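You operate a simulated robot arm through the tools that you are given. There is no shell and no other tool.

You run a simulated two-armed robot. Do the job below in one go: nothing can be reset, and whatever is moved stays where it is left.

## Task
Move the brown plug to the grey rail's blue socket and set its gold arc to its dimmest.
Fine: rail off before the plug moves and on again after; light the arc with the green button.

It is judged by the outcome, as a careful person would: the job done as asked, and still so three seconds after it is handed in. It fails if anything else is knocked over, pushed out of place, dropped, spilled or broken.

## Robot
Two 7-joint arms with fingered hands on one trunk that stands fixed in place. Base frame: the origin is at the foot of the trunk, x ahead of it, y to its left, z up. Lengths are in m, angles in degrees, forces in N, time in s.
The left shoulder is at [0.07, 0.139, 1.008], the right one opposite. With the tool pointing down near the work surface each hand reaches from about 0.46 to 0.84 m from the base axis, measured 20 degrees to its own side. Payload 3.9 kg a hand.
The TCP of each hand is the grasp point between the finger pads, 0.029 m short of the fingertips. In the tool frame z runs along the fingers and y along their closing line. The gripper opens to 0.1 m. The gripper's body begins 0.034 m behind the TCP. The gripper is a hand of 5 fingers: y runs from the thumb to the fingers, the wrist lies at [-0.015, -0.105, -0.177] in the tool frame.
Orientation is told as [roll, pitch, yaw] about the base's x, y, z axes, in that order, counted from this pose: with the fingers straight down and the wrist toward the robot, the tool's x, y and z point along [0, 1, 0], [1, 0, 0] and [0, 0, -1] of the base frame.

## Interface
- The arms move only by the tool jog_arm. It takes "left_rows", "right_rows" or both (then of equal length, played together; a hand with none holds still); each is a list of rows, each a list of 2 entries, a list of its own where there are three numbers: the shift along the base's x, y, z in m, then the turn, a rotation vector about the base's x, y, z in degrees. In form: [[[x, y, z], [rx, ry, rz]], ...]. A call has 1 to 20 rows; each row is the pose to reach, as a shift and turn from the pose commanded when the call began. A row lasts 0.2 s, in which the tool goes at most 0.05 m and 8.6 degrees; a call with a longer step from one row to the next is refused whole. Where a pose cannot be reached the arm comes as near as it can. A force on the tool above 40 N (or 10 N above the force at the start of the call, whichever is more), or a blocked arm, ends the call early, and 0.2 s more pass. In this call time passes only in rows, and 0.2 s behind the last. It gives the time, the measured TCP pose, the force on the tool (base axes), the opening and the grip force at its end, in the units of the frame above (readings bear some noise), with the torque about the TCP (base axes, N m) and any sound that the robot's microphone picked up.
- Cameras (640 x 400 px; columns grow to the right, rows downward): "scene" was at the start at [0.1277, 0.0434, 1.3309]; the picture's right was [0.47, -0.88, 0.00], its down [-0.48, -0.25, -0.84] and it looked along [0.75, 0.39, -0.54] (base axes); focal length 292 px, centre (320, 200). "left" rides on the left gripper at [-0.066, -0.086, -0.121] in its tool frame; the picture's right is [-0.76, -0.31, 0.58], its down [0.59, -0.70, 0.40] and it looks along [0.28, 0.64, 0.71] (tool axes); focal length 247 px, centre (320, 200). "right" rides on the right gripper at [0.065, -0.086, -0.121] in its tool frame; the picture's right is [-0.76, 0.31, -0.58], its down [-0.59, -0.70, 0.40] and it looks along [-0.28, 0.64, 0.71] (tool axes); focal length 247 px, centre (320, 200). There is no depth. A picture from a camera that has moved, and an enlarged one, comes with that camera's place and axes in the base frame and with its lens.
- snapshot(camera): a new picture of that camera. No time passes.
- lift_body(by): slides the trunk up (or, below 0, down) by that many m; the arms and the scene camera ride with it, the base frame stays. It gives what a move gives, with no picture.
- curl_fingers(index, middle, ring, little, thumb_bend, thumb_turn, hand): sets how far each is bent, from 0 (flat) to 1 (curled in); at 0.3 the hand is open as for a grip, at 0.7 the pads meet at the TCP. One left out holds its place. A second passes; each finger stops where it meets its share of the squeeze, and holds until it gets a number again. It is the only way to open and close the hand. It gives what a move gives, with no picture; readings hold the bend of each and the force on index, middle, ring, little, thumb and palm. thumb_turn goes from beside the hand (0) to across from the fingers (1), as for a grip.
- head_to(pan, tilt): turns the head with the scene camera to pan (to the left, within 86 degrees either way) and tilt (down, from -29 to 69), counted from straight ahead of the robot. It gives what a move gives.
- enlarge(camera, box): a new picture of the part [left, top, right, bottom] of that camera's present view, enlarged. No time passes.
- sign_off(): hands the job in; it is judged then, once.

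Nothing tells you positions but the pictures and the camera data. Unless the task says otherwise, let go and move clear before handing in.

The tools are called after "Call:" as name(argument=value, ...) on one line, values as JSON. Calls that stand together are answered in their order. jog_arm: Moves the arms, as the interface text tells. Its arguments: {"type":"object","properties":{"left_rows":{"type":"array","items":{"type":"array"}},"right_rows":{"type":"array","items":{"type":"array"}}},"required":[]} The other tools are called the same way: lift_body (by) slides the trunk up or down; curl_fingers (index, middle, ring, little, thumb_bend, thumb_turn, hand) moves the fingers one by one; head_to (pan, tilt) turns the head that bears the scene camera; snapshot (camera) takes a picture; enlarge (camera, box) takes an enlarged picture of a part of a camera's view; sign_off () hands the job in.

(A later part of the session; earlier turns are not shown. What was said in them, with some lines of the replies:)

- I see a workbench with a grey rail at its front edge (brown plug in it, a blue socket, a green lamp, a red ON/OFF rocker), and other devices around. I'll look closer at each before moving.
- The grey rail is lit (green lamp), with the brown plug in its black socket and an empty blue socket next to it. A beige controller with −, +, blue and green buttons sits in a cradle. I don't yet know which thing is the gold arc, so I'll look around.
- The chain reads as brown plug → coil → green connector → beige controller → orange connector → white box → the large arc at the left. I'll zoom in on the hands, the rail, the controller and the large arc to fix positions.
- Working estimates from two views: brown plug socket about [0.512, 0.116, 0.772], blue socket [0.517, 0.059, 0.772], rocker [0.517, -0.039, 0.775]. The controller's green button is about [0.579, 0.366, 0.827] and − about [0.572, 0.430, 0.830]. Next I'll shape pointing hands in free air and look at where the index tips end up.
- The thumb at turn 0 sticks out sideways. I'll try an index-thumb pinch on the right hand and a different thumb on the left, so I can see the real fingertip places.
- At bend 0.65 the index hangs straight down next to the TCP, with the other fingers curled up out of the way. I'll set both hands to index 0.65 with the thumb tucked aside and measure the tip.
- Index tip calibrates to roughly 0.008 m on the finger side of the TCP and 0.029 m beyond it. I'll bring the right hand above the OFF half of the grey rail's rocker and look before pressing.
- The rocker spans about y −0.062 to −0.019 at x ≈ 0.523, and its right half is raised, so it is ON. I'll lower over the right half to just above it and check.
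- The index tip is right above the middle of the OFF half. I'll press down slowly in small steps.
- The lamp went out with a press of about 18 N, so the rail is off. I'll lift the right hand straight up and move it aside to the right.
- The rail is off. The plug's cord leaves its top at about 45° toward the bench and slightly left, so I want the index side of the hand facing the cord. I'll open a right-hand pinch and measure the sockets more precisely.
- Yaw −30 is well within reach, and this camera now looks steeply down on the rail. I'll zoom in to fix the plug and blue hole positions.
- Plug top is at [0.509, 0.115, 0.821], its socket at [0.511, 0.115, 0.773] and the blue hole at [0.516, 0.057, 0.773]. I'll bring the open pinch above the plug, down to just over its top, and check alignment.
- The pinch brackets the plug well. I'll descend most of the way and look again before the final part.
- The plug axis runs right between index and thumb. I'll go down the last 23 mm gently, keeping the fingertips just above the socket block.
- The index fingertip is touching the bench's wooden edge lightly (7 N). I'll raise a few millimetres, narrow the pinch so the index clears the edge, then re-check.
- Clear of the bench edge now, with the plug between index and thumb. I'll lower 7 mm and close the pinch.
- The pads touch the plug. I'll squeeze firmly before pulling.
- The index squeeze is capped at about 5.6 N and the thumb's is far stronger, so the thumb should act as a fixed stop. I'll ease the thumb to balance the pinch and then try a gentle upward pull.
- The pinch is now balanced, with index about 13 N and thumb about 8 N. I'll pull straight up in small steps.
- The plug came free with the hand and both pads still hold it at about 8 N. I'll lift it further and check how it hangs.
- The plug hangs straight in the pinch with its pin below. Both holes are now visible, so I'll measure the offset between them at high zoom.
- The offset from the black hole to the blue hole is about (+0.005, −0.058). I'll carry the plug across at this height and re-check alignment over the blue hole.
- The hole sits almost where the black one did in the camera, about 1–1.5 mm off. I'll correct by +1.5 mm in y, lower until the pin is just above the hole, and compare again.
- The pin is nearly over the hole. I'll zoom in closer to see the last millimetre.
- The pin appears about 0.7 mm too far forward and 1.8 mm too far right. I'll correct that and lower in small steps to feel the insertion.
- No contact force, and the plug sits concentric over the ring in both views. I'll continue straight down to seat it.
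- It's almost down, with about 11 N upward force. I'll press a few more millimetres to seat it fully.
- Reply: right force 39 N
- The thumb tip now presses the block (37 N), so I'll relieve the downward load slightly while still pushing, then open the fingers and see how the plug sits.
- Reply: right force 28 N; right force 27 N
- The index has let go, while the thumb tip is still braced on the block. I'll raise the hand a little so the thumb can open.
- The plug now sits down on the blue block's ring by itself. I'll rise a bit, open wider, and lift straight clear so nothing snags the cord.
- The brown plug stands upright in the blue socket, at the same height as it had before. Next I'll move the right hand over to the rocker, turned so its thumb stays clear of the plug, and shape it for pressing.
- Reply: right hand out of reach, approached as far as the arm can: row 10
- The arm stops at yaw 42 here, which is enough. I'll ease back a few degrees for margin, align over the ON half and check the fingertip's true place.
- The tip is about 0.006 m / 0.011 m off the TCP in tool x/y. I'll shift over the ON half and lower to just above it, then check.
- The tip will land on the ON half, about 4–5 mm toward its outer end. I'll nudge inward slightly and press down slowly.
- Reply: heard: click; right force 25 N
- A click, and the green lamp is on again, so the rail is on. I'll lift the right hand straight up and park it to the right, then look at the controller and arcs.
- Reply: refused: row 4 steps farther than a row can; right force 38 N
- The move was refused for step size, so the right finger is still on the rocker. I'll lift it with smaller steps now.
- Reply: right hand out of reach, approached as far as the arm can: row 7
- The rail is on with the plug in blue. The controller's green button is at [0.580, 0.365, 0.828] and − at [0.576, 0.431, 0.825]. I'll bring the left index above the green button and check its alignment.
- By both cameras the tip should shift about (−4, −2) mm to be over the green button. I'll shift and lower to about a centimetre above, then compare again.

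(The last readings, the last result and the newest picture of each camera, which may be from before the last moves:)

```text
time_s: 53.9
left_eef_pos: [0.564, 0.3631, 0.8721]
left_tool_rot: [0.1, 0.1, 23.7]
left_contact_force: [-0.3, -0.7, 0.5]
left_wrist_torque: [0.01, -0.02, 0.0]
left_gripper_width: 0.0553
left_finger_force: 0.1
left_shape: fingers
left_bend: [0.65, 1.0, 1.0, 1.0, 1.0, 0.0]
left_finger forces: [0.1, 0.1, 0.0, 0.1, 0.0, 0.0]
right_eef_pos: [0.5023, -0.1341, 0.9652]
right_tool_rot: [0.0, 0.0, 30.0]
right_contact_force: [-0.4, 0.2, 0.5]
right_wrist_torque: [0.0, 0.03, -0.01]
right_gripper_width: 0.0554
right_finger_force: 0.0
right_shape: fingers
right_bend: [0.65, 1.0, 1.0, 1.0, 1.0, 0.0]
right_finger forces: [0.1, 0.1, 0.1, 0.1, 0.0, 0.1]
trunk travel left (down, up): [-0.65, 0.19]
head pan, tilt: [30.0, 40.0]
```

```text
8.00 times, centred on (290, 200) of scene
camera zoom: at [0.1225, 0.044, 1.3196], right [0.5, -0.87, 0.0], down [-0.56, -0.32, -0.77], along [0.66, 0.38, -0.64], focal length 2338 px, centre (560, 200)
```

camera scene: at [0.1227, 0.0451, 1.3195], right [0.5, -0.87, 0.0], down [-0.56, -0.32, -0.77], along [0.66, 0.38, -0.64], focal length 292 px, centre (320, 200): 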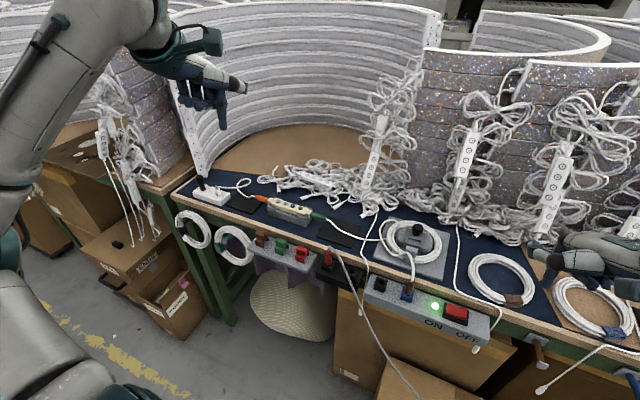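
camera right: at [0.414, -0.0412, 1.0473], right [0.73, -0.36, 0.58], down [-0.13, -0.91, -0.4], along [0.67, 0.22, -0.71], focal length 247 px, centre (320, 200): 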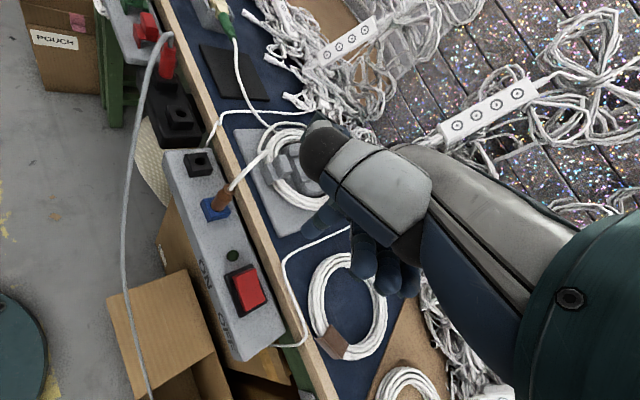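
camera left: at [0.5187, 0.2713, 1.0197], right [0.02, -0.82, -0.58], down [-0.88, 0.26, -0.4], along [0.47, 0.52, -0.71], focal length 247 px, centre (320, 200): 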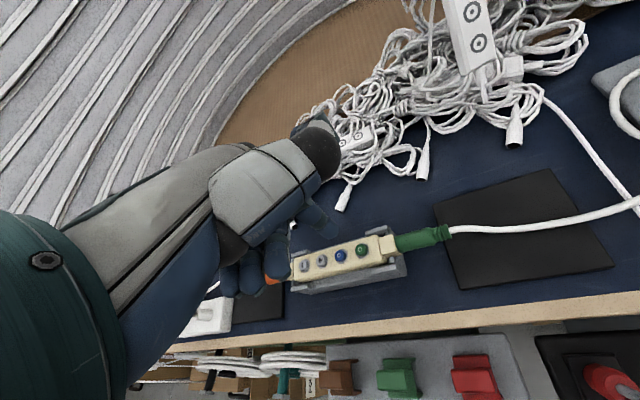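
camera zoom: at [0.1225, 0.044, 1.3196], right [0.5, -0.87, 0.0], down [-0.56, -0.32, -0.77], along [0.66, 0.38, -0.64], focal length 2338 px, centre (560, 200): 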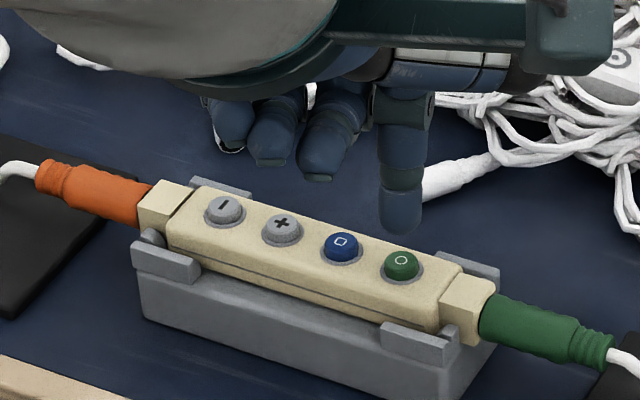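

Well centred now, with perhaps 2 mm more forward needed. I'll press the green button slowly, listening for a click.

Call:
jog_arm(left_rows=[[[0.002, -0.001, -0.005], [0, 0, 0]], [[0.002, -0.001, -0.009], [0, 0, 0]], [[0.002, -0.001, -0.012], [0, 0, 0]], [[0.002, -0.001, -0.014], [0, 0, 0]]])

Call:
enlarge(camera="left", box=[260, 180, 420, 300])

Call:
enlarge(camera="scene", box=[260, 175, 320, 225])

```text
time_s: 54.9
left_eef_pos: [0.5657, 0.3629, 0.8582]
left_tool_rot: [0.1, 0.0, 23.7]
left_contact_force: [-0.9, -0.2, -0.3]
left_wrist_torque: [-0.02, 0.04, -0.01]
left_gripper_width: 0.0553
left_finger_force: 0.0
left_shape: fingers
left_bend: [0.65, 1.0, 1.0, 1.0, 1.0, 0.0]
left_finger forces: [0.0, 0.0, 0.0, 0.0, 0.0, 0.1]
right_eef_pos: [0.503, -0.1347, 0.9672]
right_tool_rot: [-0.1, -0.1, 30.0]
right_contact_force: [0.3, 0.8, -0.8]
right_wrist_torque: [0.02, 0.03, -0.01]
right_gripper_width: 0.0549
right_finger_force: 0.1
right_shape: fingers
right_bend: [0.65, 1.0, 1.0, 1.0, 1.0, 0.0]
right_finger forces: [0.0, 0.0, 0.1, 0.1, 0.0, 0.1]
trunk travel left (down, up): [-0.65, 0.19]
head pan, tilt: [30.0, 40.0]
```

```text
3.33 times, centred on (340, 240) of left
camera zoom: at [0.5143, 0.2687, 0.9787], right [0.02, -0.82, -0.58], down [-0.88, 0.26, -0.4], along [0.47, 0.52, -0.71], focal length 823 px, centre (253, 67)
```

zoom: 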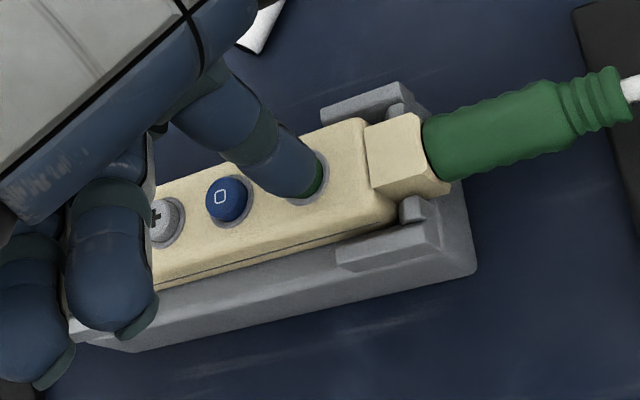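

```text
8.00 times, centred on (290, 200) of scene
camera zoom: at [0.1224, 0.0439, 1.3196], right [0.5, -0.87, 0.0], down [-0.56, -0.32, -0.77], along [0.66, 0.38, -0.64], focal length 2338 px, centre (560, 200)
```

zoom: 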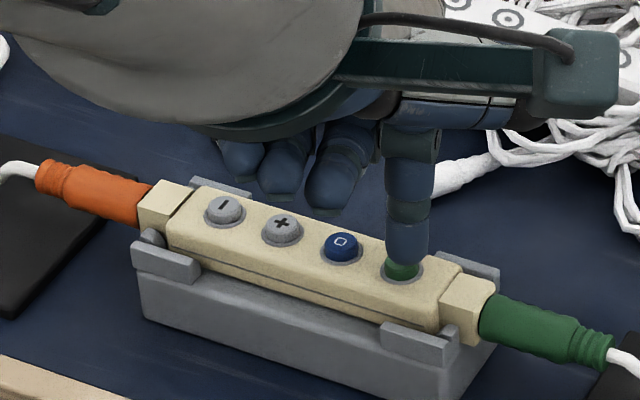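

The fingertip is right on the green button with no force yet. I'll press a few millimetres further.

Call:
jog_arm(left_rows=[[[-0.001, 0, -0.002], [0, 0, 0]], [[-0.001, 0, -0.004], [0, 0, 0]], [[-0.001, 0, -0.006], [0, 0, 0]], [[-0.001, 0, -0.007], [0, 0, 0]]])

Call:
snapshot(camera="scene")

```text
time_s: 55.9
left_eef_pos: [0.5644, 0.3615, 0.8513]
left_tool_rot: [0.0, -0.1, 23.6]
left_contact_force: [0.5, 0.5, 2.4]
left_wrist_torque: [-0.01, -0.07, 0.03]
left_gripper_width: 0.0552
left_finger_force: 0.9
left_shape: fingers
left_bend: [0.65, 1.0, 1.0, 1.0, 1.0, 0.0]
left_finger forces: [2.5, 0.1, 0.0, 0.0, 0.0, 0.1]
right_eef_pos: [0.5023, -0.1346, 0.9666]
right_tool_rot: [0.0, -0.1, 30.0]
right_contact_force: [-0.3, -0.8, 0.0]
right_wrist_torque: [0.0, 0.03, -0.01]
right_gripper_width: 0.0551
right_finger_force: 0.0
right_shape: fingers
right_bend: [0.65, 1.0, 1.0, 1.0, 1.0, 0.0]
right_finger forces: [0.0, 0.0, 0.0, 0.1, 0.0, 0.0]
trunk travel left (down, up): [-0.65, 0.19]
head pan, tilt: [30.0, 40.0]
heard: click
```

```text
taken
camera scene: at [0.1221, 0.0439, 1.3197], right [0.5, -0.87, 0.0], down [-0.56, -0.32, -0.77], along [0.66, 0.38, -0.64], focal length 292 px, centre (320, 200)
```

scene: 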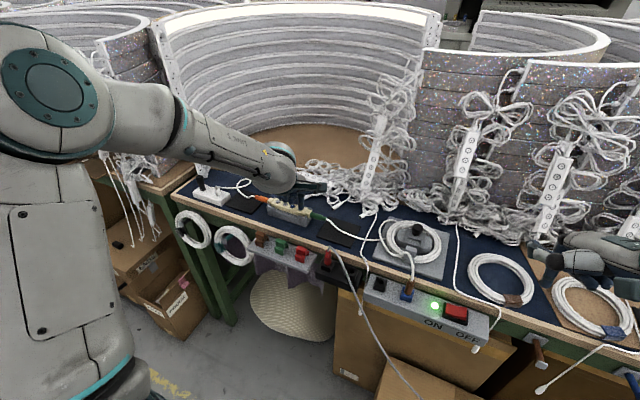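

A click at 2.5 N, and the top strip of the big arc has lit up. I'll release the button and look closely at the arc.

Call:
jog_arm(left_rows=[[[0, 0, 0.01], [0, 0, 0]], [[0, 0, 0.03], [0, 0, 0]]])

Call:
head_to(pan=35, tilt=22)

Call:
snapshot(camera="scene")

Call:
enlarge(camera="scene", box=[100, 60, 480, 260])

```text
time_s: 56.5
left_eef_pos: [0.5645, 0.3629, 0.8814]
left_tool_rot: [0.0, -0.1, 23.6]
left_contact_force: [0.7, -0.2, -0.5]
left_wrist_torque: [0.02, 0.03, 0.02]
left_gripper_width: 0.0552
left_finger_force: 0.1
left_shape: fingers
left_bend: [0.65, 1.0, 1.0, 1.0, 1.0, 0.0]
left_finger forces: [0.0, 0.1, 0.0, 0.0, 0.1, 0.0]
right_eef_pos: [0.5025, -0.1336, 0.9657]
right_tool_rot: [0.0, -0.1, 30.1]
right_contact_force: [0.2, -0.1, -0.2]
right_wrist_torque: [0.02, 0.01, 0.0]
right_gripper_width: 0.0552
right_finger_force: 0.2
right_shape: fingers
right_bend: [0.65, 1.0, 1.0, 1.0, 1.0, 0.0]
right_finger forces: [0.1, 0.0, 0.0, 0.1, 0.0, 0.0]
trunk travel left (down, up): [-0.65, 0.19]
head pan, tilt: [30.0, 40.0]
```

```text
time_s: 57.3
left_eef_pos: [0.5655, 0.3632, 0.8798]
left_tool_rot: [0.0, 0.0, 23.7]
left_contact_force: [-0.1, 0.1, -0.8]
left_wrist_torque: [-0.04, -0.01, -0.02]
left_gripper_width: 0.0552
left_finger_force: 0.1
left_shape: fingers
left_bend: [0.65, 1.0, 1.0, 1.0, 1.0, 0.0]
left_finger forces: [0.0, 0.1, 0.0, 0.0, 0.0, 0.0]
right_eef_pos: [0.5029, -0.1335, 0.9665]
right_tool_rot: [-0.1, -0.1, 30.1]
right_contact_force: [0.3, 0.2, 0.5]
right_wrist_torque: [0.01, -0.04, 0.0]
right_gripper_width: 0.0552
right_finger_force: 0.1
right_shape: fingers
right_bend: [0.65, 1.0, 1.0, 1.0, 1.0, 0.0]
right_finger forces: [0.1, 0.0, 0.0, 0.1, 0.0, 0.0]
trunk travel left (down, up): [-0.65, 0.19]
head pan, tilt: [35.0, 22.0]
```

```text
taken
camera scene: at [0.1247, 0.055, 1.3477], right [0.57, -0.82, 0.0], down [-0.31, -0.22, -0.93], along [0.76, 0.53, -0.38], focal length 292 px, centre (320, 200)
```

scene: 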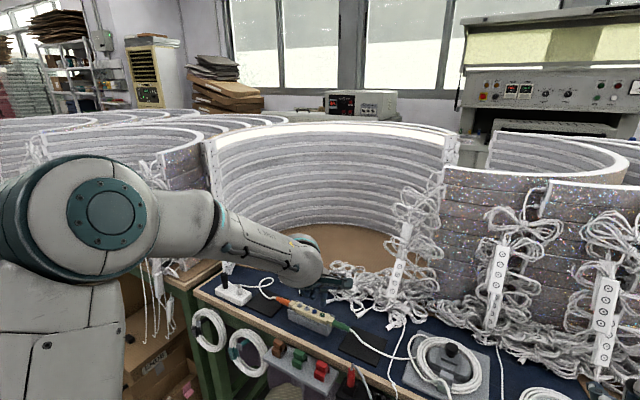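

```text
1.68 times, centred on (290, 160) of scene
camera zoom: at [0.1247, 0.055, 1.3477], right [0.57, -0.82, 0.0], down [-0.31, -0.22, -0.93], along [0.76, 0.53, -0.38], focal length 492 px, centre (370, 267)
```

zoom: 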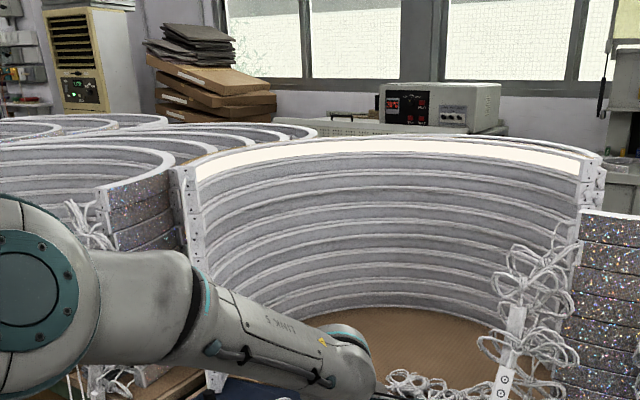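

Call:
enlarge(camera="scene", box=[200, 110, 300, 180])

Call:
enlarge(camera="scene", box=[360, 110, 480, 190])

Call:
enlarge(camera="scene", box=[200, 250, 340, 340])

Call:
snapshot(camera="left")

```text
5.71 times, centred on (250, 145) of scene
camera zoom: at [0.1247, 0.055, 1.3477], right [0.57, -0.82, 0.0], down [-0.31, -0.22, -0.93], along [0.76, 0.53, -0.38], focal length 1670 px, centre (720, 514)
```

zoom: 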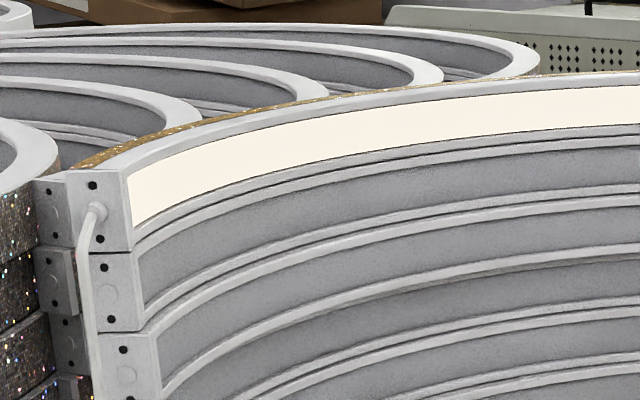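

```text
5.00 times, centred on (420, 150) of scene
camera zoom: at [0.1247, 0.055, 1.3477], right [0.57, -0.82, 0.0], down [-0.31, -0.22, -0.93], along [0.76, 0.53, -0.38], focal length 1461 px, centre (-180, 450)
```

zoom: 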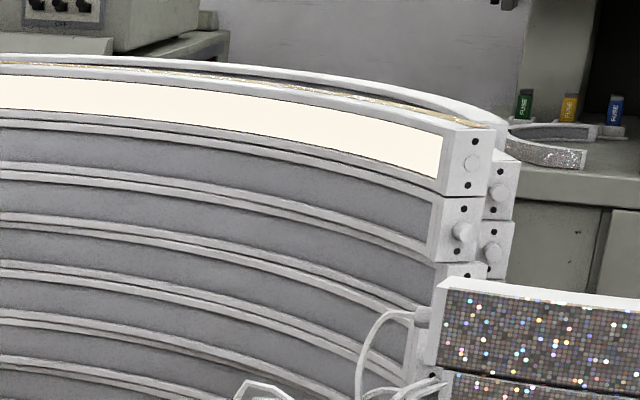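

```text
4.44 times, centred on (270, 295) of scene
camera zoom: at [0.1247, 0.055, 1.3477], right [0.57, -0.82, 0.0], down [-0.31, -0.22, -0.93], along [0.76, 0.53, -0.38], focal length 1299 px, centre (542, -222)
```

zoom: 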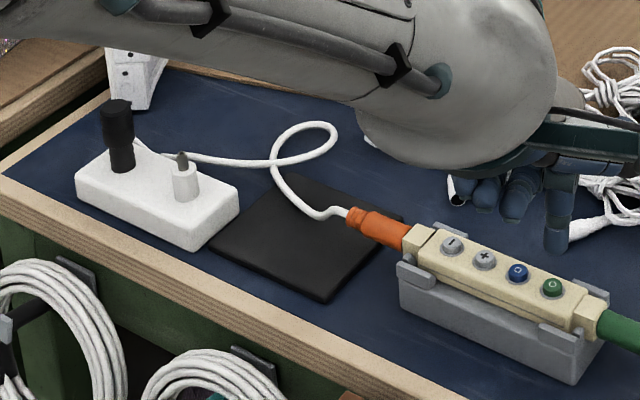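

```text
taken
camera left: at [0.5144, 0.2695, 1.0008], right [0.02, -0.82, -0.58], down [-0.88, 0.26, -0.4], along [0.47, 0.52, -0.71], focal length 247 px, centre (320, 200)
```

left: 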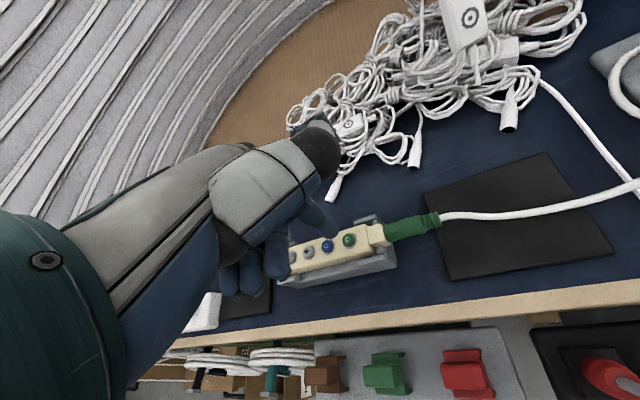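

The top arc's outer skin is gold glitter and its white cord runs down to the white box, so the lit one is the gold arc. Next is the − button. I'll move the left index over it at this height and check.

Call:
jog_arm(left_rows=[[[-0.001, 0.02, 0.005], [0, 0, 0]], [[-0.003, 0.045, 0.005], [0, 0, 0]], [[-0.005, 0.066, 0.0], [0, 0, 0]], [[-0.005, 0.066, -0.01], [0, 0, 0]]])

Call:
head_to(pan=35, tilt=32)

Call:
snapshot(camera="scene")

Call:
enlarge(camera="scene", box=[260, 210, 320, 260])

Call:
enlarge(camera="left", box=[260, 180, 420, 300])

```text
time_s: 58.3
left_eef_pos: [0.5604, 0.427, 0.872]
left_tool_rot: [0.1, 0.0, 23.7]
left_contact_force: [0.0, -0.7, -0.5]
left_wrist_torque: [-0.01, -0.02, 0.0]
left_gripper_width: 0.0551
left_finger_force: 0.2
left_shape: fingers
left_bend: [0.65, 1.0, 1.0, 1.0, 1.0, 0.0]
left_finger forces: [0.1, 0.1, 0.0, 0.0, 0.1, 0.1]
right_eef_pos: [0.5031, -0.1362, 0.9652]
right_tool_rot: [0.1, -0.1, 30.1]
right_contact_force: [-0.4, -0.4, -0.4]
right_wrist_torque: [0.02, 0.04, 0.02]
right_gripper_width: 0.0551
right_finger_force: 0.1
right_shape: fingers
right_bend: [0.65, 1.0, 1.0, 1.0, 1.0, 0.0]
right_finger forces: [0.1, 0.0, 0.1, 0.1, 0.1, 0.0]
trunk travel left (down, up): [-0.65, 0.19]
head pan, tilt: [35.0, 22.0]
```

```text
time_s: 59.0
left_eef_pos: [0.5608, 0.4277, 0.8718]
left_tool_rot: [-0.1, 0.0, 23.8]
left_contact_force: [0.7, 0.1, -0.2]
left_wrist_torque: [0.01, 0.01, 0.01]
left_gripper_width: 0.0552
left_finger_force: 0.0
left_shape: fingers
left_bend: [0.65, 1.0, 1.0, 1.0, 1.0, 0.0]
left_finger forces: [0.0, 0.0, 0.0, 0.0, 0.1, 0.1]
right_eef_pos: [0.5028, -0.1355, 0.9656]
right_tool_rot: [0.0, -0.1, 29.9]
right_contact_force: [-0.3, -0.2, 0.0]
right_wrist_torque: [-0.01, 0.02, 0.0]
right_gripper_width: 0.0554
right_finger_force: 0.1
right_shape: fingers
right_bend: [0.65, 1.0, 1.0, 1.0, 1.0, 0.0]
right_finger forces: [0.0, 0.0, 0.0, 0.1, 0.1, 0.0]
trunk travel left (down, up): [-0.65, 0.19]
head pan, tilt: [35.0, 32.0]
```

```text
taken
camera scene: at [0.122, 0.0533, 1.3319], right [0.57, -0.82, 0.0], down [-0.43, -0.3, -0.85], along [0.69, 0.49, -0.53], focal length 292 px, centre (320, 200)
```

scene: 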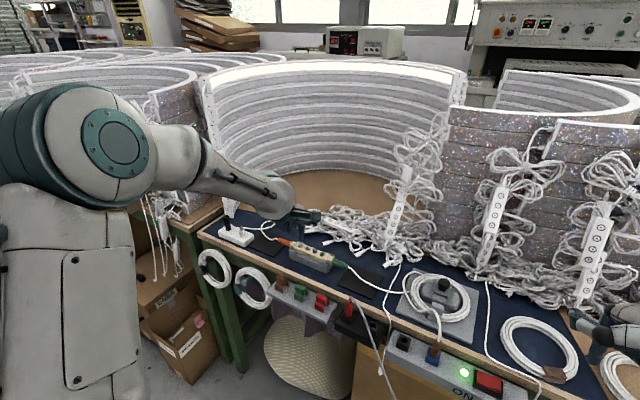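

```text
8.00 times, centred on (290, 235) of scene
camera zoom: at [0.122, 0.0533, 1.3319], right [0.57, -0.82, 0.0], down [-0.43, -0.3, -0.85], along [0.69, 0.49, -0.53], focal length 2338 px, centre (560, -80)
```

zoom: 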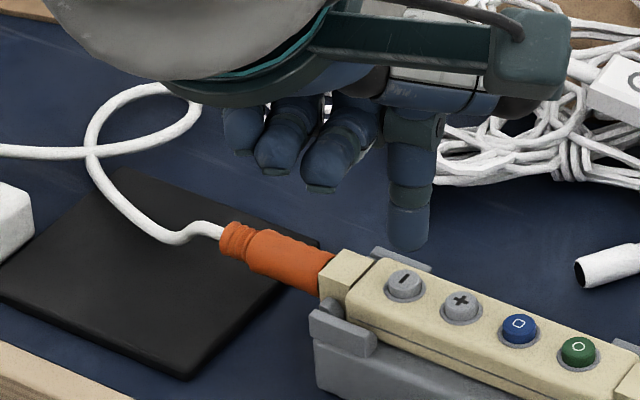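

```text
3.33 times, centred on (340, 240) of left
camera zoom: at [0.5083, 0.3343, 0.9925], right [0.02, -0.82, -0.58], down [-0.88, 0.26, -0.4], along [0.47, 0.52, -0.71], focal length 823 px, centre (253, 67)
```

zoom: 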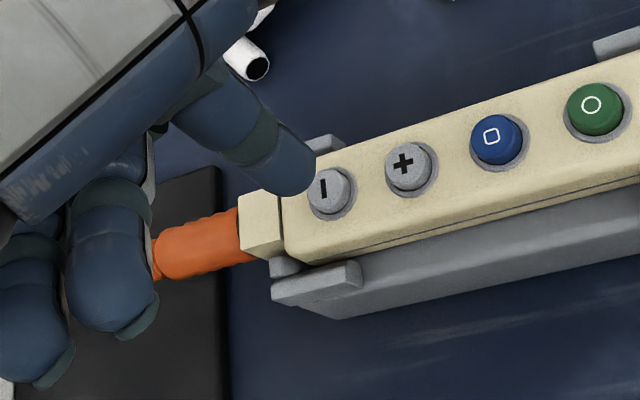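

The − button sits relative to the fingertip just as green did, within 1 mm. I'll make one short press and release, then check the arc's brightness.

Call:
jog_arm(left_rows=[[[-0.001, 0, -0.006], [0, 0, 0]], [[-0.001, 0, -0.011], [0, 0, 0]], [[-0.001, 0, -0.015], [0, 0, 0]], [[-0.001, 0, -0.018], [0, 0, 0]], [[-0.001, 0, -0.021], [0, 0, 0]], [[-0.001, 0, -0.011], [0, 0, 0]]])

Call:
enlarge(camera="scene", box=[190, 50, 290, 120])

Call:
enlarge(camera="left", box=[260, 180, 420, 300])

```text
time_s: 60.4
left_eef_pos: [0.5595, 0.4286, 0.8604]
left_tool_rot: [0.0, 0.0, 23.6]
left_contact_force: [0.2, 0.1, 0.1]
left_wrist_torque: [0.01, -0.03, -0.01]
left_gripper_width: 0.0552
left_finger_force: 0.0
left_shape: fingers
left_bend: [0.65, 1.0, 1.0, 1.0, 1.0, 0.0]
left_finger forces: [0.0, 0.0, 0.1, 0.1, 0.0, 0.0]
right_eef_pos: [0.5027, -0.1346, 0.9655]
right_tool_rot: [0.1, -0.1, 30.0]
right_contact_force: [0.1, -0.6, 0.3]
right_wrist_torque: [-0.02, 0.01, -0.02]
right_gripper_width: 0.0552
right_finger_force: 0.1
right_shape: fingers
right_bend: [0.65, 1.0, 1.0, 1.0, 1.0, 0.0]
right_finger forces: [0.0, 0.0, 0.1, 0.0, 0.0, 0.0]
trunk travel left (down, up): [-0.65, 0.19]
head pan, tilt: [35.0, 32.0]
heard: click
```

```text
5.71 times, centred on (240, 85) of scene
camera zoom: at [0.1218, 0.0531, 1.3318], right [0.57, -0.82, 0.0], down [-0.43, -0.3, -0.85], along [0.69, 0.49, -0.53], focal length 1670 px, centre (777, 857)
```

zoom: 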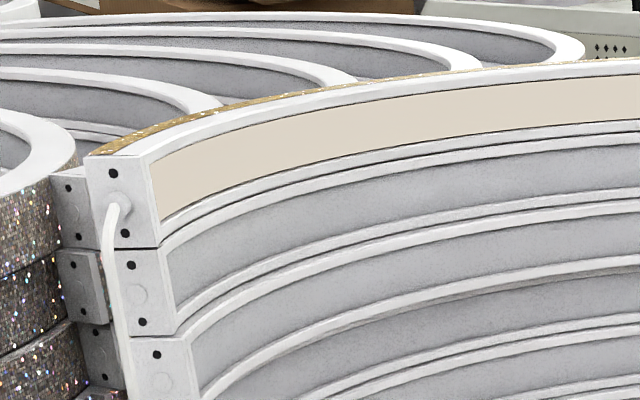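

```text
3.33 times, centred on (340, 240) of left
camera zoom: at [0.5078, 0.335, 0.9807], right [0.02, -0.82, -0.58], down [-0.88, 0.26, -0.4], along [0.47, 0.52, -0.71], focal length 823 px, centre (253, 67)
```

zoom: 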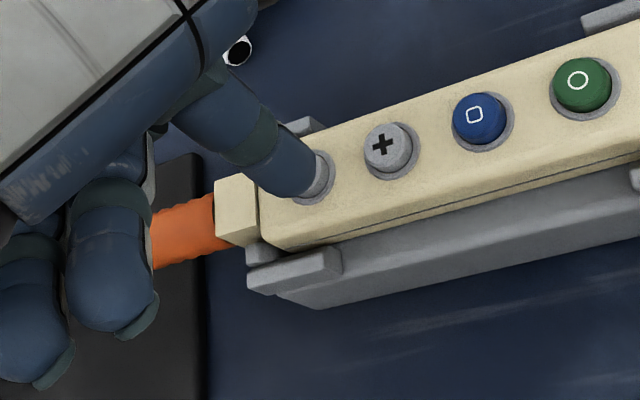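

That's one click and the arc dimmed one step. I'll press − again and check after each press.

Call:
jog_arm(left_rows=[[[0, 0, -0.004], [0, 0, 0]], [[0, 0, -0.007], [0, 0, 0]], [[0, 0, -0.01], [0, 0, 0]], [[0, 0, 0.0], [0, 0, 0]]])

Call:
enlarge(camera="scene", box=[190, 50, 290, 120])

Call:
jog_arm(left_rows=[[[0, 0, -0.004], [0, 0, 0]], [[0, 0, -0.007], [0, 0, 0]], [[0, 0, -0.01], [0, 0, 0]], [[0, 0, 0.0], [0, 0, 0]]])

Call:
enlarge(camera="scene", box=[190, 50, 290, 120])

```text
time_s: 61.4
left_eef_pos: [0.5602, 0.4272, 0.8603]
left_tool_rot: [0.0, 0.0, 23.8]
left_contact_force: [0.0, 0.5, 0.1]
left_wrist_torque: [0.02, -0.02, 0.03]
left_gripper_width: 0.0553
left_finger_force: 0.1
left_shape: fingers
left_bend: [0.65, 1.0, 1.0, 1.0, 1.0, 0.0]
left_finger forces: [0.0, 0.0, 0.0, 0.0, 0.0, 0.0]
right_eef_pos: [0.503, -0.1342, 0.9659]
right_tool_rot: [0.0, 0.0, 30.1]
right_contact_force: [-0.2, 0.7, 0.8]
right_wrist_torque: [-0.01, 0.02, -0.01]
right_gripper_width: 0.0554
right_finger_force: 0.0
right_shape: fingers
right_bend: [0.65, 1.0, 1.0, 1.0, 1.0, 0.0]
right_finger forces: [0.0, 0.1, 0.1, 0.1, 0.0, 0.0]
trunk travel left (down, up): [-0.65, 0.19]
head pan, tilt: [35.0, 32.0]
heard: click
```

```text
5.71 times, centred on (240, 85) of scene
camera zoom: at [0.1217, 0.053, 1.3318], right [0.57, -0.82, 0.0], down [-0.43, -0.3, -0.85], along [0.69, 0.49, -0.53], focal length 1670 px, centre (777, 857)
```

zoom: 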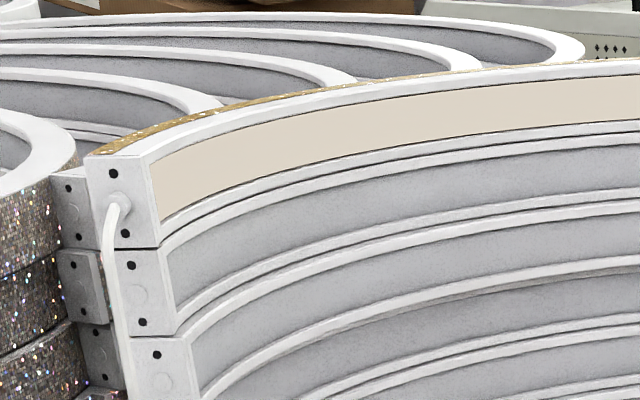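

```text
time_s: 62.4
left_eef_pos: [0.5591, 0.4293, 0.8598]
left_tool_rot: [0.0, 0.0, 23.6]
left_contact_force: [-0.3, 0.0, 1.1]
left_wrist_torque: [-0.01, -0.03, 0.02]
left_gripper_width: 0.0551
left_finger_force: 0.0
left_shape: fingers
left_bend: [0.65, 1.0, 1.0, 1.0, 1.0, 0.0]
left_finger forces: [0.0, 0.1, 0.0, 0.0, 0.0, 0.0]
right_eef_pos: [0.5031, -0.1344, 0.9661]
right_tool_rot: [-0.1, -0.1, 30.1]
right_contact_force: [0.3, -0.5, 0.1]
right_wrist_torque: [-0.01, -0.01, 0.0]
right_gripper_width: 0.0551
right_finger_force: 0.1
right_shape: fingers
right_bend: [0.65, 1.0, 1.0, 1.0, 1.0, 0.0]
right_finger forces: [0.0, 0.0, 0.0, 0.0, 0.1, 0.0]
trunk travel left (down, up): [-0.65, 0.19]
head pan, tilt: [35.0, 32.0]
heard: click
```

```text
5.71 times, centred on (240, 85) of scene
camera zoom: at [0.1218, 0.0531, 1.3318], right [0.57, -0.82, 0.0], down [-0.43, -0.3, -0.85], along [0.69, 0.49, -0.53], focal length 1670 px, centre (777, 857)
```

zoom: 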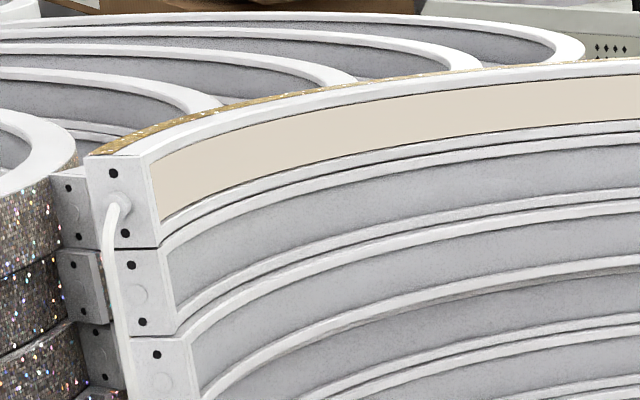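

The second and third clicks show hardly any change. I'll look at the lit strip closely and from the whole scene to judge the level.

Call:
enlarge(camera="scene", box=[215, 60, 255, 90])

Call:
snapshot(camera="scene")

Call:
enlarge(camera="left", box=[260, 180, 420, 300])

```text
13.33 times, centred on (235, 75) of scene
camera zoom: at [0.1218, 0.0531, 1.3318], right [0.57, -0.82, 0.0], down [-0.43, -0.3, -0.85], along [0.69, 0.49, -0.53], focal length 3897 px, centre (1453, 1867)
```

zoom: 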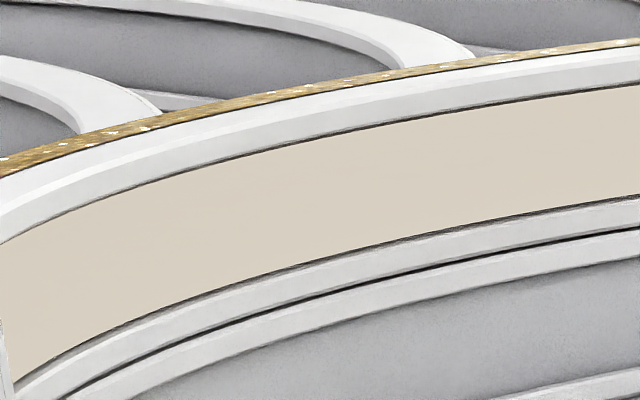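

```text
taken
camera scene: at [0.1218, 0.0531, 1.3318], right [0.57, -0.82, 0.0], down [-0.43, -0.3, -0.85], along [0.69, 0.49, -0.53], focal length 292 px, centre (320, 200)
```

scene: 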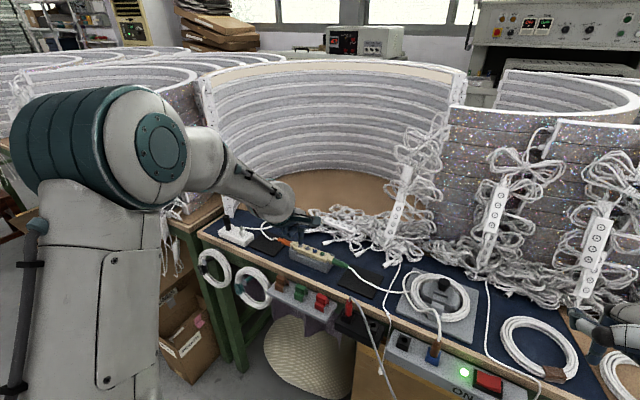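

```text
3.33 times, centred on (340, 240) of left
camera zoom: at [0.5079, 0.3353, 0.9802], right [0.02, -0.82, -0.58], down [-0.88, 0.26, -0.4], along [0.47, 0.52, -0.71], focal length 823 px, centre (253, 67)
```

zoom: 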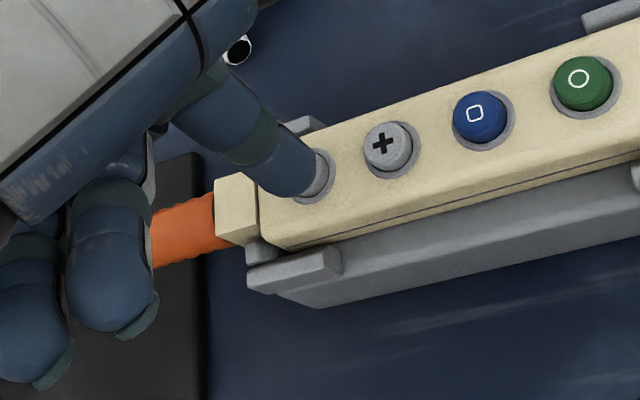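

Call:
jog_arm(left_rows=[[[0, 0, -0.004], [0, 0, 0]], [[0, 0, -0.007], [0, 0, 0]], [[0, 0, -0.01], [0, 0, 0]], [[0, 0, 0.0], [0, 0, 0]]])

Call:
enlarge(camera="scene", box=[215, 60, 255, 90])

Call:
jog_arm(left_rows=[[[0, 0, -0.004], [0, 0, 0]], [[0, 0, -0.007], [0, 0, 0]], [[0, 0, -0.01], [0, 0, 0]], [[0, 0, 0.0], [0, 0, 0]]])

Call:
enlarge(camera="scene", box=[215, 60, 255, 90])

```text
time_s: 63.4
left_eef_pos: [0.5591, 0.4275, 0.8598]
left_tool_rot: [0.1, 0.0, 23.6]
left_contact_force: [-0.6, -0.3, 0.8]
left_wrist_torque: [0.01, 0.02, 0.0]
left_gripper_width: 0.0553
left_finger_force: 0.0
left_shape: fingers
left_bend: [0.65, 1.0, 1.0, 1.0, 1.0, 0.0]
left_finger forces: [0.0, 0.0, 0.0, 0.1, 0.0, 0.1]
right_eef_pos: [0.5024, -0.1351, 0.967]
right_tool_rot: [0.1, -0.1, 30.0]
right_contact_force: [-0.7, -0.1, 0.0]
right_wrist_torque: [0.02, -0.02, 0.0]
right_gripper_width: 0.0553
right_finger_force: 0.2
right_shape: fingers
right_bend: [0.65, 1.0, 1.0, 1.0, 1.0, 0.0]
right_finger forces: [0.0, 0.1, 0.0, 0.1, 0.0, 0.1]
trunk travel left (down, up): [-0.65, 0.19]
head pan, tilt: [35.0, 32.0]
heard: click
```

```text
13.33 times, centred on (235, 75) of scene
camera zoom: at [0.1217, 0.053, 1.3318], right [0.57, -0.82, 0.0], down [-0.43, -0.3, -0.85], along [0.69, 0.49, -0.53], focal length 3897 px, centre (1453, 1867)
```

zoom: 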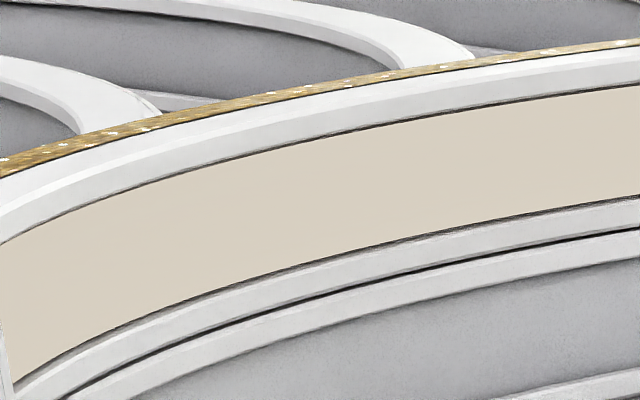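

```text
time_s: 64.4
left_eef_pos: [0.5597, 0.4277, 0.8601]
left_tool_rot: [0.1, 0.0, 23.7]
left_contact_force: [-0.8, 0.4, 0.6]
left_wrist_torque: [-0.02, -0.03, 0.02]
left_gripper_width: 0.0552
left_finger_force: 0.1
left_shape: fingers
left_bend: [0.65, 1.0, 1.0, 1.0, 1.0, 0.0]
left_finger forces: [0.1, 0.0, 0.0, 0.0, 0.0, 0.0]
right_eef_pos: [0.5026, -0.134, 0.9667]
right_tool_rot: [-0.1, -0.1, 30.0]
right_contact_force: [0.1, 0.2, 0.1]
right_wrist_torque: [-0.02, -0.01, 0.01]
right_gripper_width: 0.0555
right_finger_force: 0.1
right_shape: fingers
right_bend: [0.65, 1.0, 1.0, 1.0, 1.0, 0.0]
right_finger forces: [0.0, 0.1, 0.0, 0.1, 0.1, 0.0]
trunk travel left (down, up): [-0.65, 0.19]
head pan, tilt: [35.0, 32.0]
heard: click
```

```text
13.33 times, centred on (235, 75) of scene
camera zoom: at [0.1217, 0.053, 1.3318], right [0.57, -0.82, 0.0], down [-0.43, -0.3, -0.85], along [0.69, 0.49, -0.53], focal length 3897 px, centre (1453, 1867)
```

zoom: 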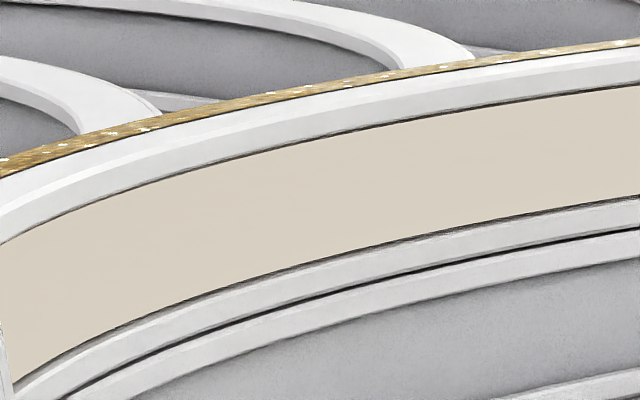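

Five clicks in all, and the arc hasn't changed since the first. To be sure the button really releases and there is no further step, I'll lift fully and make one deliberate, slightly longer press.

Call:
jog_arm(left_rows=[[[0, 0, 0.012], [0, 0, 0]], [[0, 0, 0.0], [0, 0, 0]], [[0, 0, -0.005], [0, 0, 0]], [[0, 0, -0.01], [0, 0, 0]], [[0, 0, -0.01], [0, 0, 0]], [[0, 0, -0.01], [0, 0, 0]], [[0, 0, -0.01], [0, 0, 0]], [[0, 0, 0.0], [0, 0, 0]], [[0, 0, 0.015], [0, 0, 0]]])

Call:
enlarge(camera="scene", box=[215, 60, 255, 90])

Call:
enlarge(camera="left", box=[260, 180, 420, 300])

```text
time_s: 66.4
left_eef_pos: [0.5606, 0.4287, 0.8754]
left_tool_rot: [0.0, 0.0, 23.7]
left_contact_force: [0.3, -0.3, 0.3]
left_wrist_torque: [0.01, 0.0, -0.02]
left_gripper_width: 0.055
left_finger_force: 0.0
left_shape: fingers
left_bend: [0.65, 1.0, 1.0, 1.0, 1.0, 0.0]
left_finger forces: [0.1, 0.0, 0.0, 0.0, 0.1, 0.0]
right_eef_pos: [0.5028, -0.1347, 0.9665]
right_tool_rot: [0.0, -0.1, 30.0]
right_contact_force: [0.0, 0.2, -0.3]
right_wrist_torque: [0.01, 0.01, 0.03]
right_gripper_width: 0.055
right_finger_force: 0.0
right_shape: fingers
right_bend: [0.65, 1.0, 1.0, 1.0, 1.0, 0.0]
right_finger forces: [0.0, 0.0, 0.0, 0.1, 0.1, 0.0]
trunk travel left (down, up): [-0.65, 0.19]
head pan, tilt: [35.0, 32.0]
heard: click
```

```text
13.33 times, centred on (235, 75) of scene
camera zoom: at [0.1216, 0.0529, 1.3318], right [0.57, -0.82, 0.0], down [-0.43, -0.3, -0.85], along [0.69, 0.49, -0.53], focal length 3897 px, centre (1453, 1867)
```

zoom: 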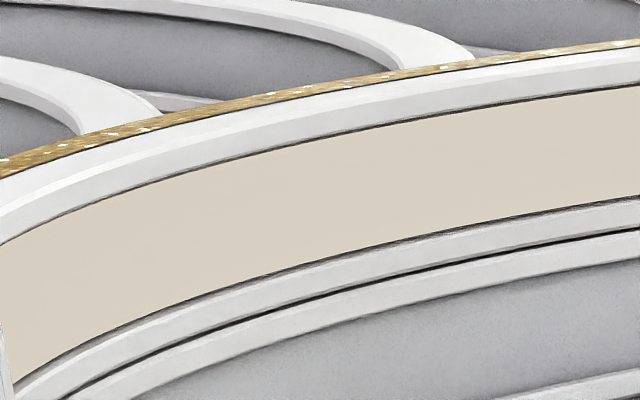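

```text
3.33 times, centred on (340, 240) of left
camera zoom: at [0.5079, 0.3354, 0.9955], right [0.02, -0.82, -0.58], down [-0.88, 0.26, -0.4], along [0.47, 0.52, -0.71], focal length 823 px, centre (253, 67)
```

zoom: 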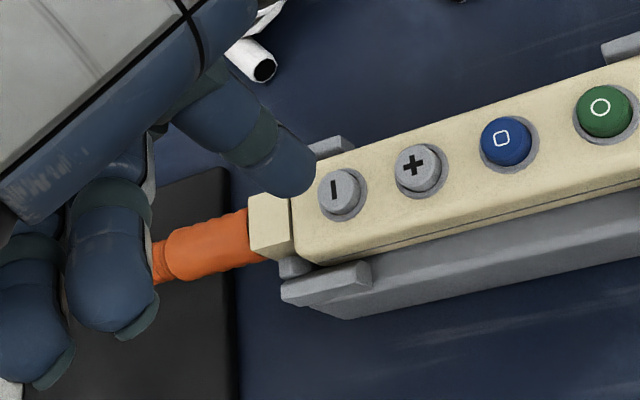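

No further change after a full release and a longer press, so the gold arc is at its dimmest and still lit. I'll lift the left hand clear and back, then do a final check.

Call:
jog_arm(left_rows=[[[0, 0, 0.03], [0, 0, 0]], [[-0.01, 0, 0.07], [0, 0, 0]], [[-0.03, 0, 0.11], [0, 0, 0]], [[-0.055, 0, 0.15], [0, 0, 0]], [[-0.08, 0, 0.185], [0, 0, 0]], [[-0.105, 0, 0.215], [0, 0, 0]], [[-0.13, 0, 0.24], [0, 0, 0]]])

Call:
head_to(pan=18, tilt=45)

Call:
snapshot(camera="scene")

Call:
enlarge(camera="scene", box=[280, 150, 440, 260])

Call:
enlarge(camera="scene", box=[100, 130, 300, 260])

Call:
snapshot(camera="left")

Call:
snapshot(camera="right")

```text
time_s: 68.0
left_eef_pos: [0.4273, 0.4286, 1.1161]
left_tool_rot: [0.0, 0.0, 23.5]
left_contact_force: [0.2, -1.0, -0.4]
left_wrist_torque: [0.01, 0.02, 0.01]
left_gripper_width: 0.0551
left_finger_force: 0.0
left_shape: fingers
left_bend: [0.65, 1.0, 1.0, 1.0, 1.0, 0.0]
left_finger forces: [0.0, 0.1, 0.1, 0.0, 0.0, 0.0]
right_eef_pos: [0.5022, -0.1348, 0.9666]
right_tool_rot: [-0.1, -0.1, 29.9]
right_contact_force: [0.1, 0.5, -0.6]
right_wrist_torque: [-0.01, -0.01, -0.01]
right_gripper_width: 0.0553
right_finger_force: 0.0
right_shape: fingers
right_bend: [0.65, 1.0, 1.0, 1.0, 1.0, 0.0]
right_finger forces: [0.0, 0.1, 0.0, 0.0, 0.0, 0.1]
trunk travel left (down, up): [-0.65, 0.19]
head pan, tilt: [35.0, 32.0]
```

```text
time_s: 68.8
left_eef_pos: [0.4288, 0.4299, 1.1146]
left_tool_rot: [0.0, 0.1, 23.8]
left_contact_force: [-0.5, 0.2, 0.2]
left_wrist_torque: [0.0, 0.0, 0.01]
left_gripper_width: 0.0553
left_finger_force: 0.1
left_shape: fingers
left_bend: [0.65, 1.0, 1.0, 1.0, 1.0, 0.0]
left_finger forces: [0.0, 0.1, 0.1, 0.0, 0.0, 0.1]
right_eef_pos: [0.5021, -0.135, 0.967]
right_tool_rot: [0.0, -0.1, 30.0]
right_contact_force: [-0.9, 0.1, 0.4]
right_wrist_torque: [-0.03, 0.05, 0.0]
right_gripper_width: 0.0553
right_finger_force: 0.1
right_shape: fingers
right_bend: [0.65, 1.0, 1.0, 1.0, 1.0, 0.0]
right_finger forces: [0.0, 0.0, 0.0, 0.1, 0.1, 0.1]
trunk travel left (down, up): [-0.65, 0.19]
head pan, tilt: [18.0, 45.0]
```

```text
taken
camera scene: at [0.126, 0.027, 1.3124], right [0.31, -0.95, 0.0], down [-0.67, -0.22, -0.71], along [0.67, 0.22, -0.71], focal length 292 px, centre (320, 200)
```

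scene: 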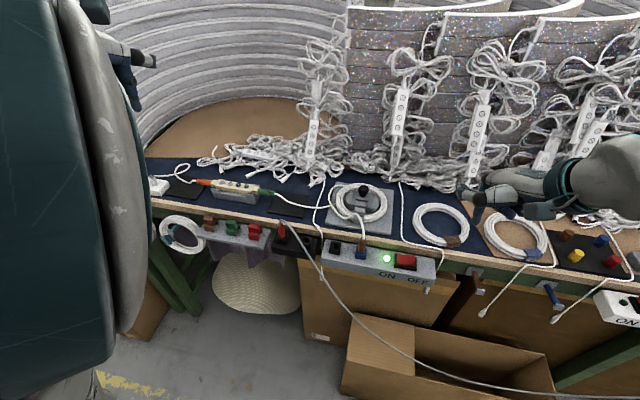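

```text
3.64 times, centred on (360, 205) of scene
camera zoom: at [0.126, 0.027, 1.3124], right [0.31, -0.95, 0.0], down [-0.67, -0.22, -0.71], along [0.67, 0.22, -0.71], focal length 1063 px, centre (174, 182)
```

zoom: 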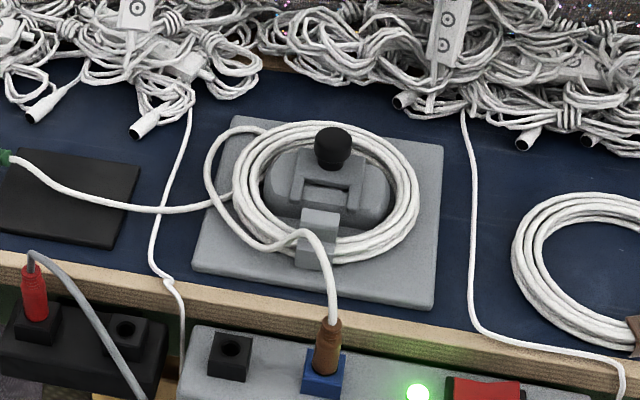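

```text
3.08 times, centred on (200, 195) of scene
camera zoom: at [0.126, 0.027, 1.3124], right [0.31, -0.95, 0.0], down [-0.67, -0.22, -0.71], along [0.67, 0.22, -0.71], focal length 899 px, centre (689, 215)
```

zoom: 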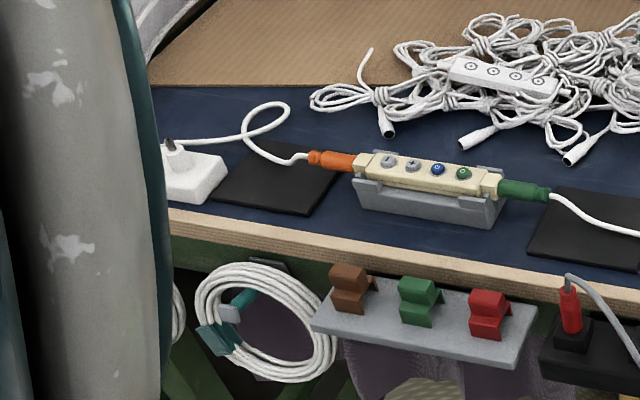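

```text
taken
camera left: at [0.377, 0.3359, 1.2356], right [0.02, -0.82, -0.58], down [-0.88, 0.26, -0.4], along [0.47, 0.52, -0.71], focal length 247 px, centre (320, 200)
```

left: 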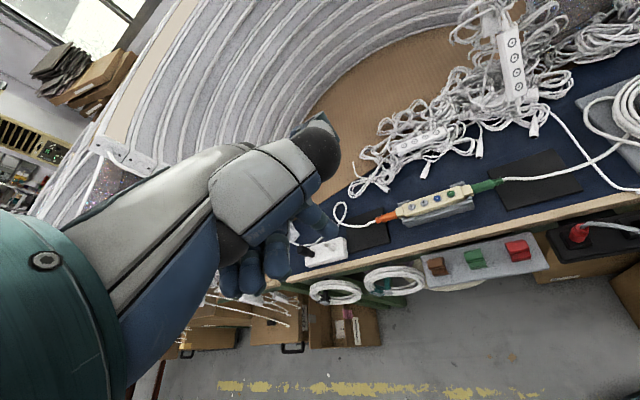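

```text
taken
camera right: at [0.3955, -0.1202, 1.0878], right [0.64, -0.5, 0.58], down [-0.31, -0.86, -0.4], along [0.7, 0.08, -0.71], focal length 247 px, centre (320, 200)
```

right: 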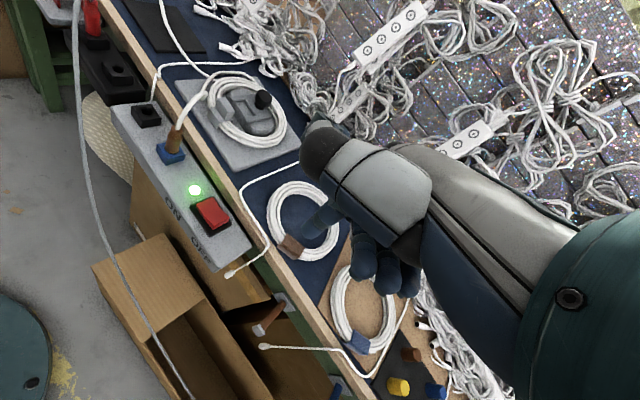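

Final check: the brown plug is seated in the grey rail's blue socket with its lamp green, and the gold arc is lit at its lowest level. The controller is still in its cradle, nothing else has moved, and both hands are clear, so I'm handing in.

Call:
sign_off()

```text
The job is handed in.
```

The brown plug is now in the grey rail's blue socket, the rail is back on, and the gold arc is lit at its dimmest. I've handed the job in.

- **Rail:** I switched it off before touching the plug; its green lamp went out. After the move I switched it back on and the lamp lit again.
- **Plug:** I pulled it straight up out of the black socket and pressed it into the blue one. It stands upright at about the same height as before.
- **Arc:** The green button lit the gold-skinned top arc. I pressed − six times: the first press dimmed it and the other five made no visible change. I judged the brightness by eye from the camera.
- **Contact on the way:** While I was reaching for the plug, a fingertip touched the bench's wooden edge with about 7 N. While I was seating it, the thumb pressed on the blue socket block with about 37 N. In the final pictures nothing looks moved or damaged, and both hands are clear.
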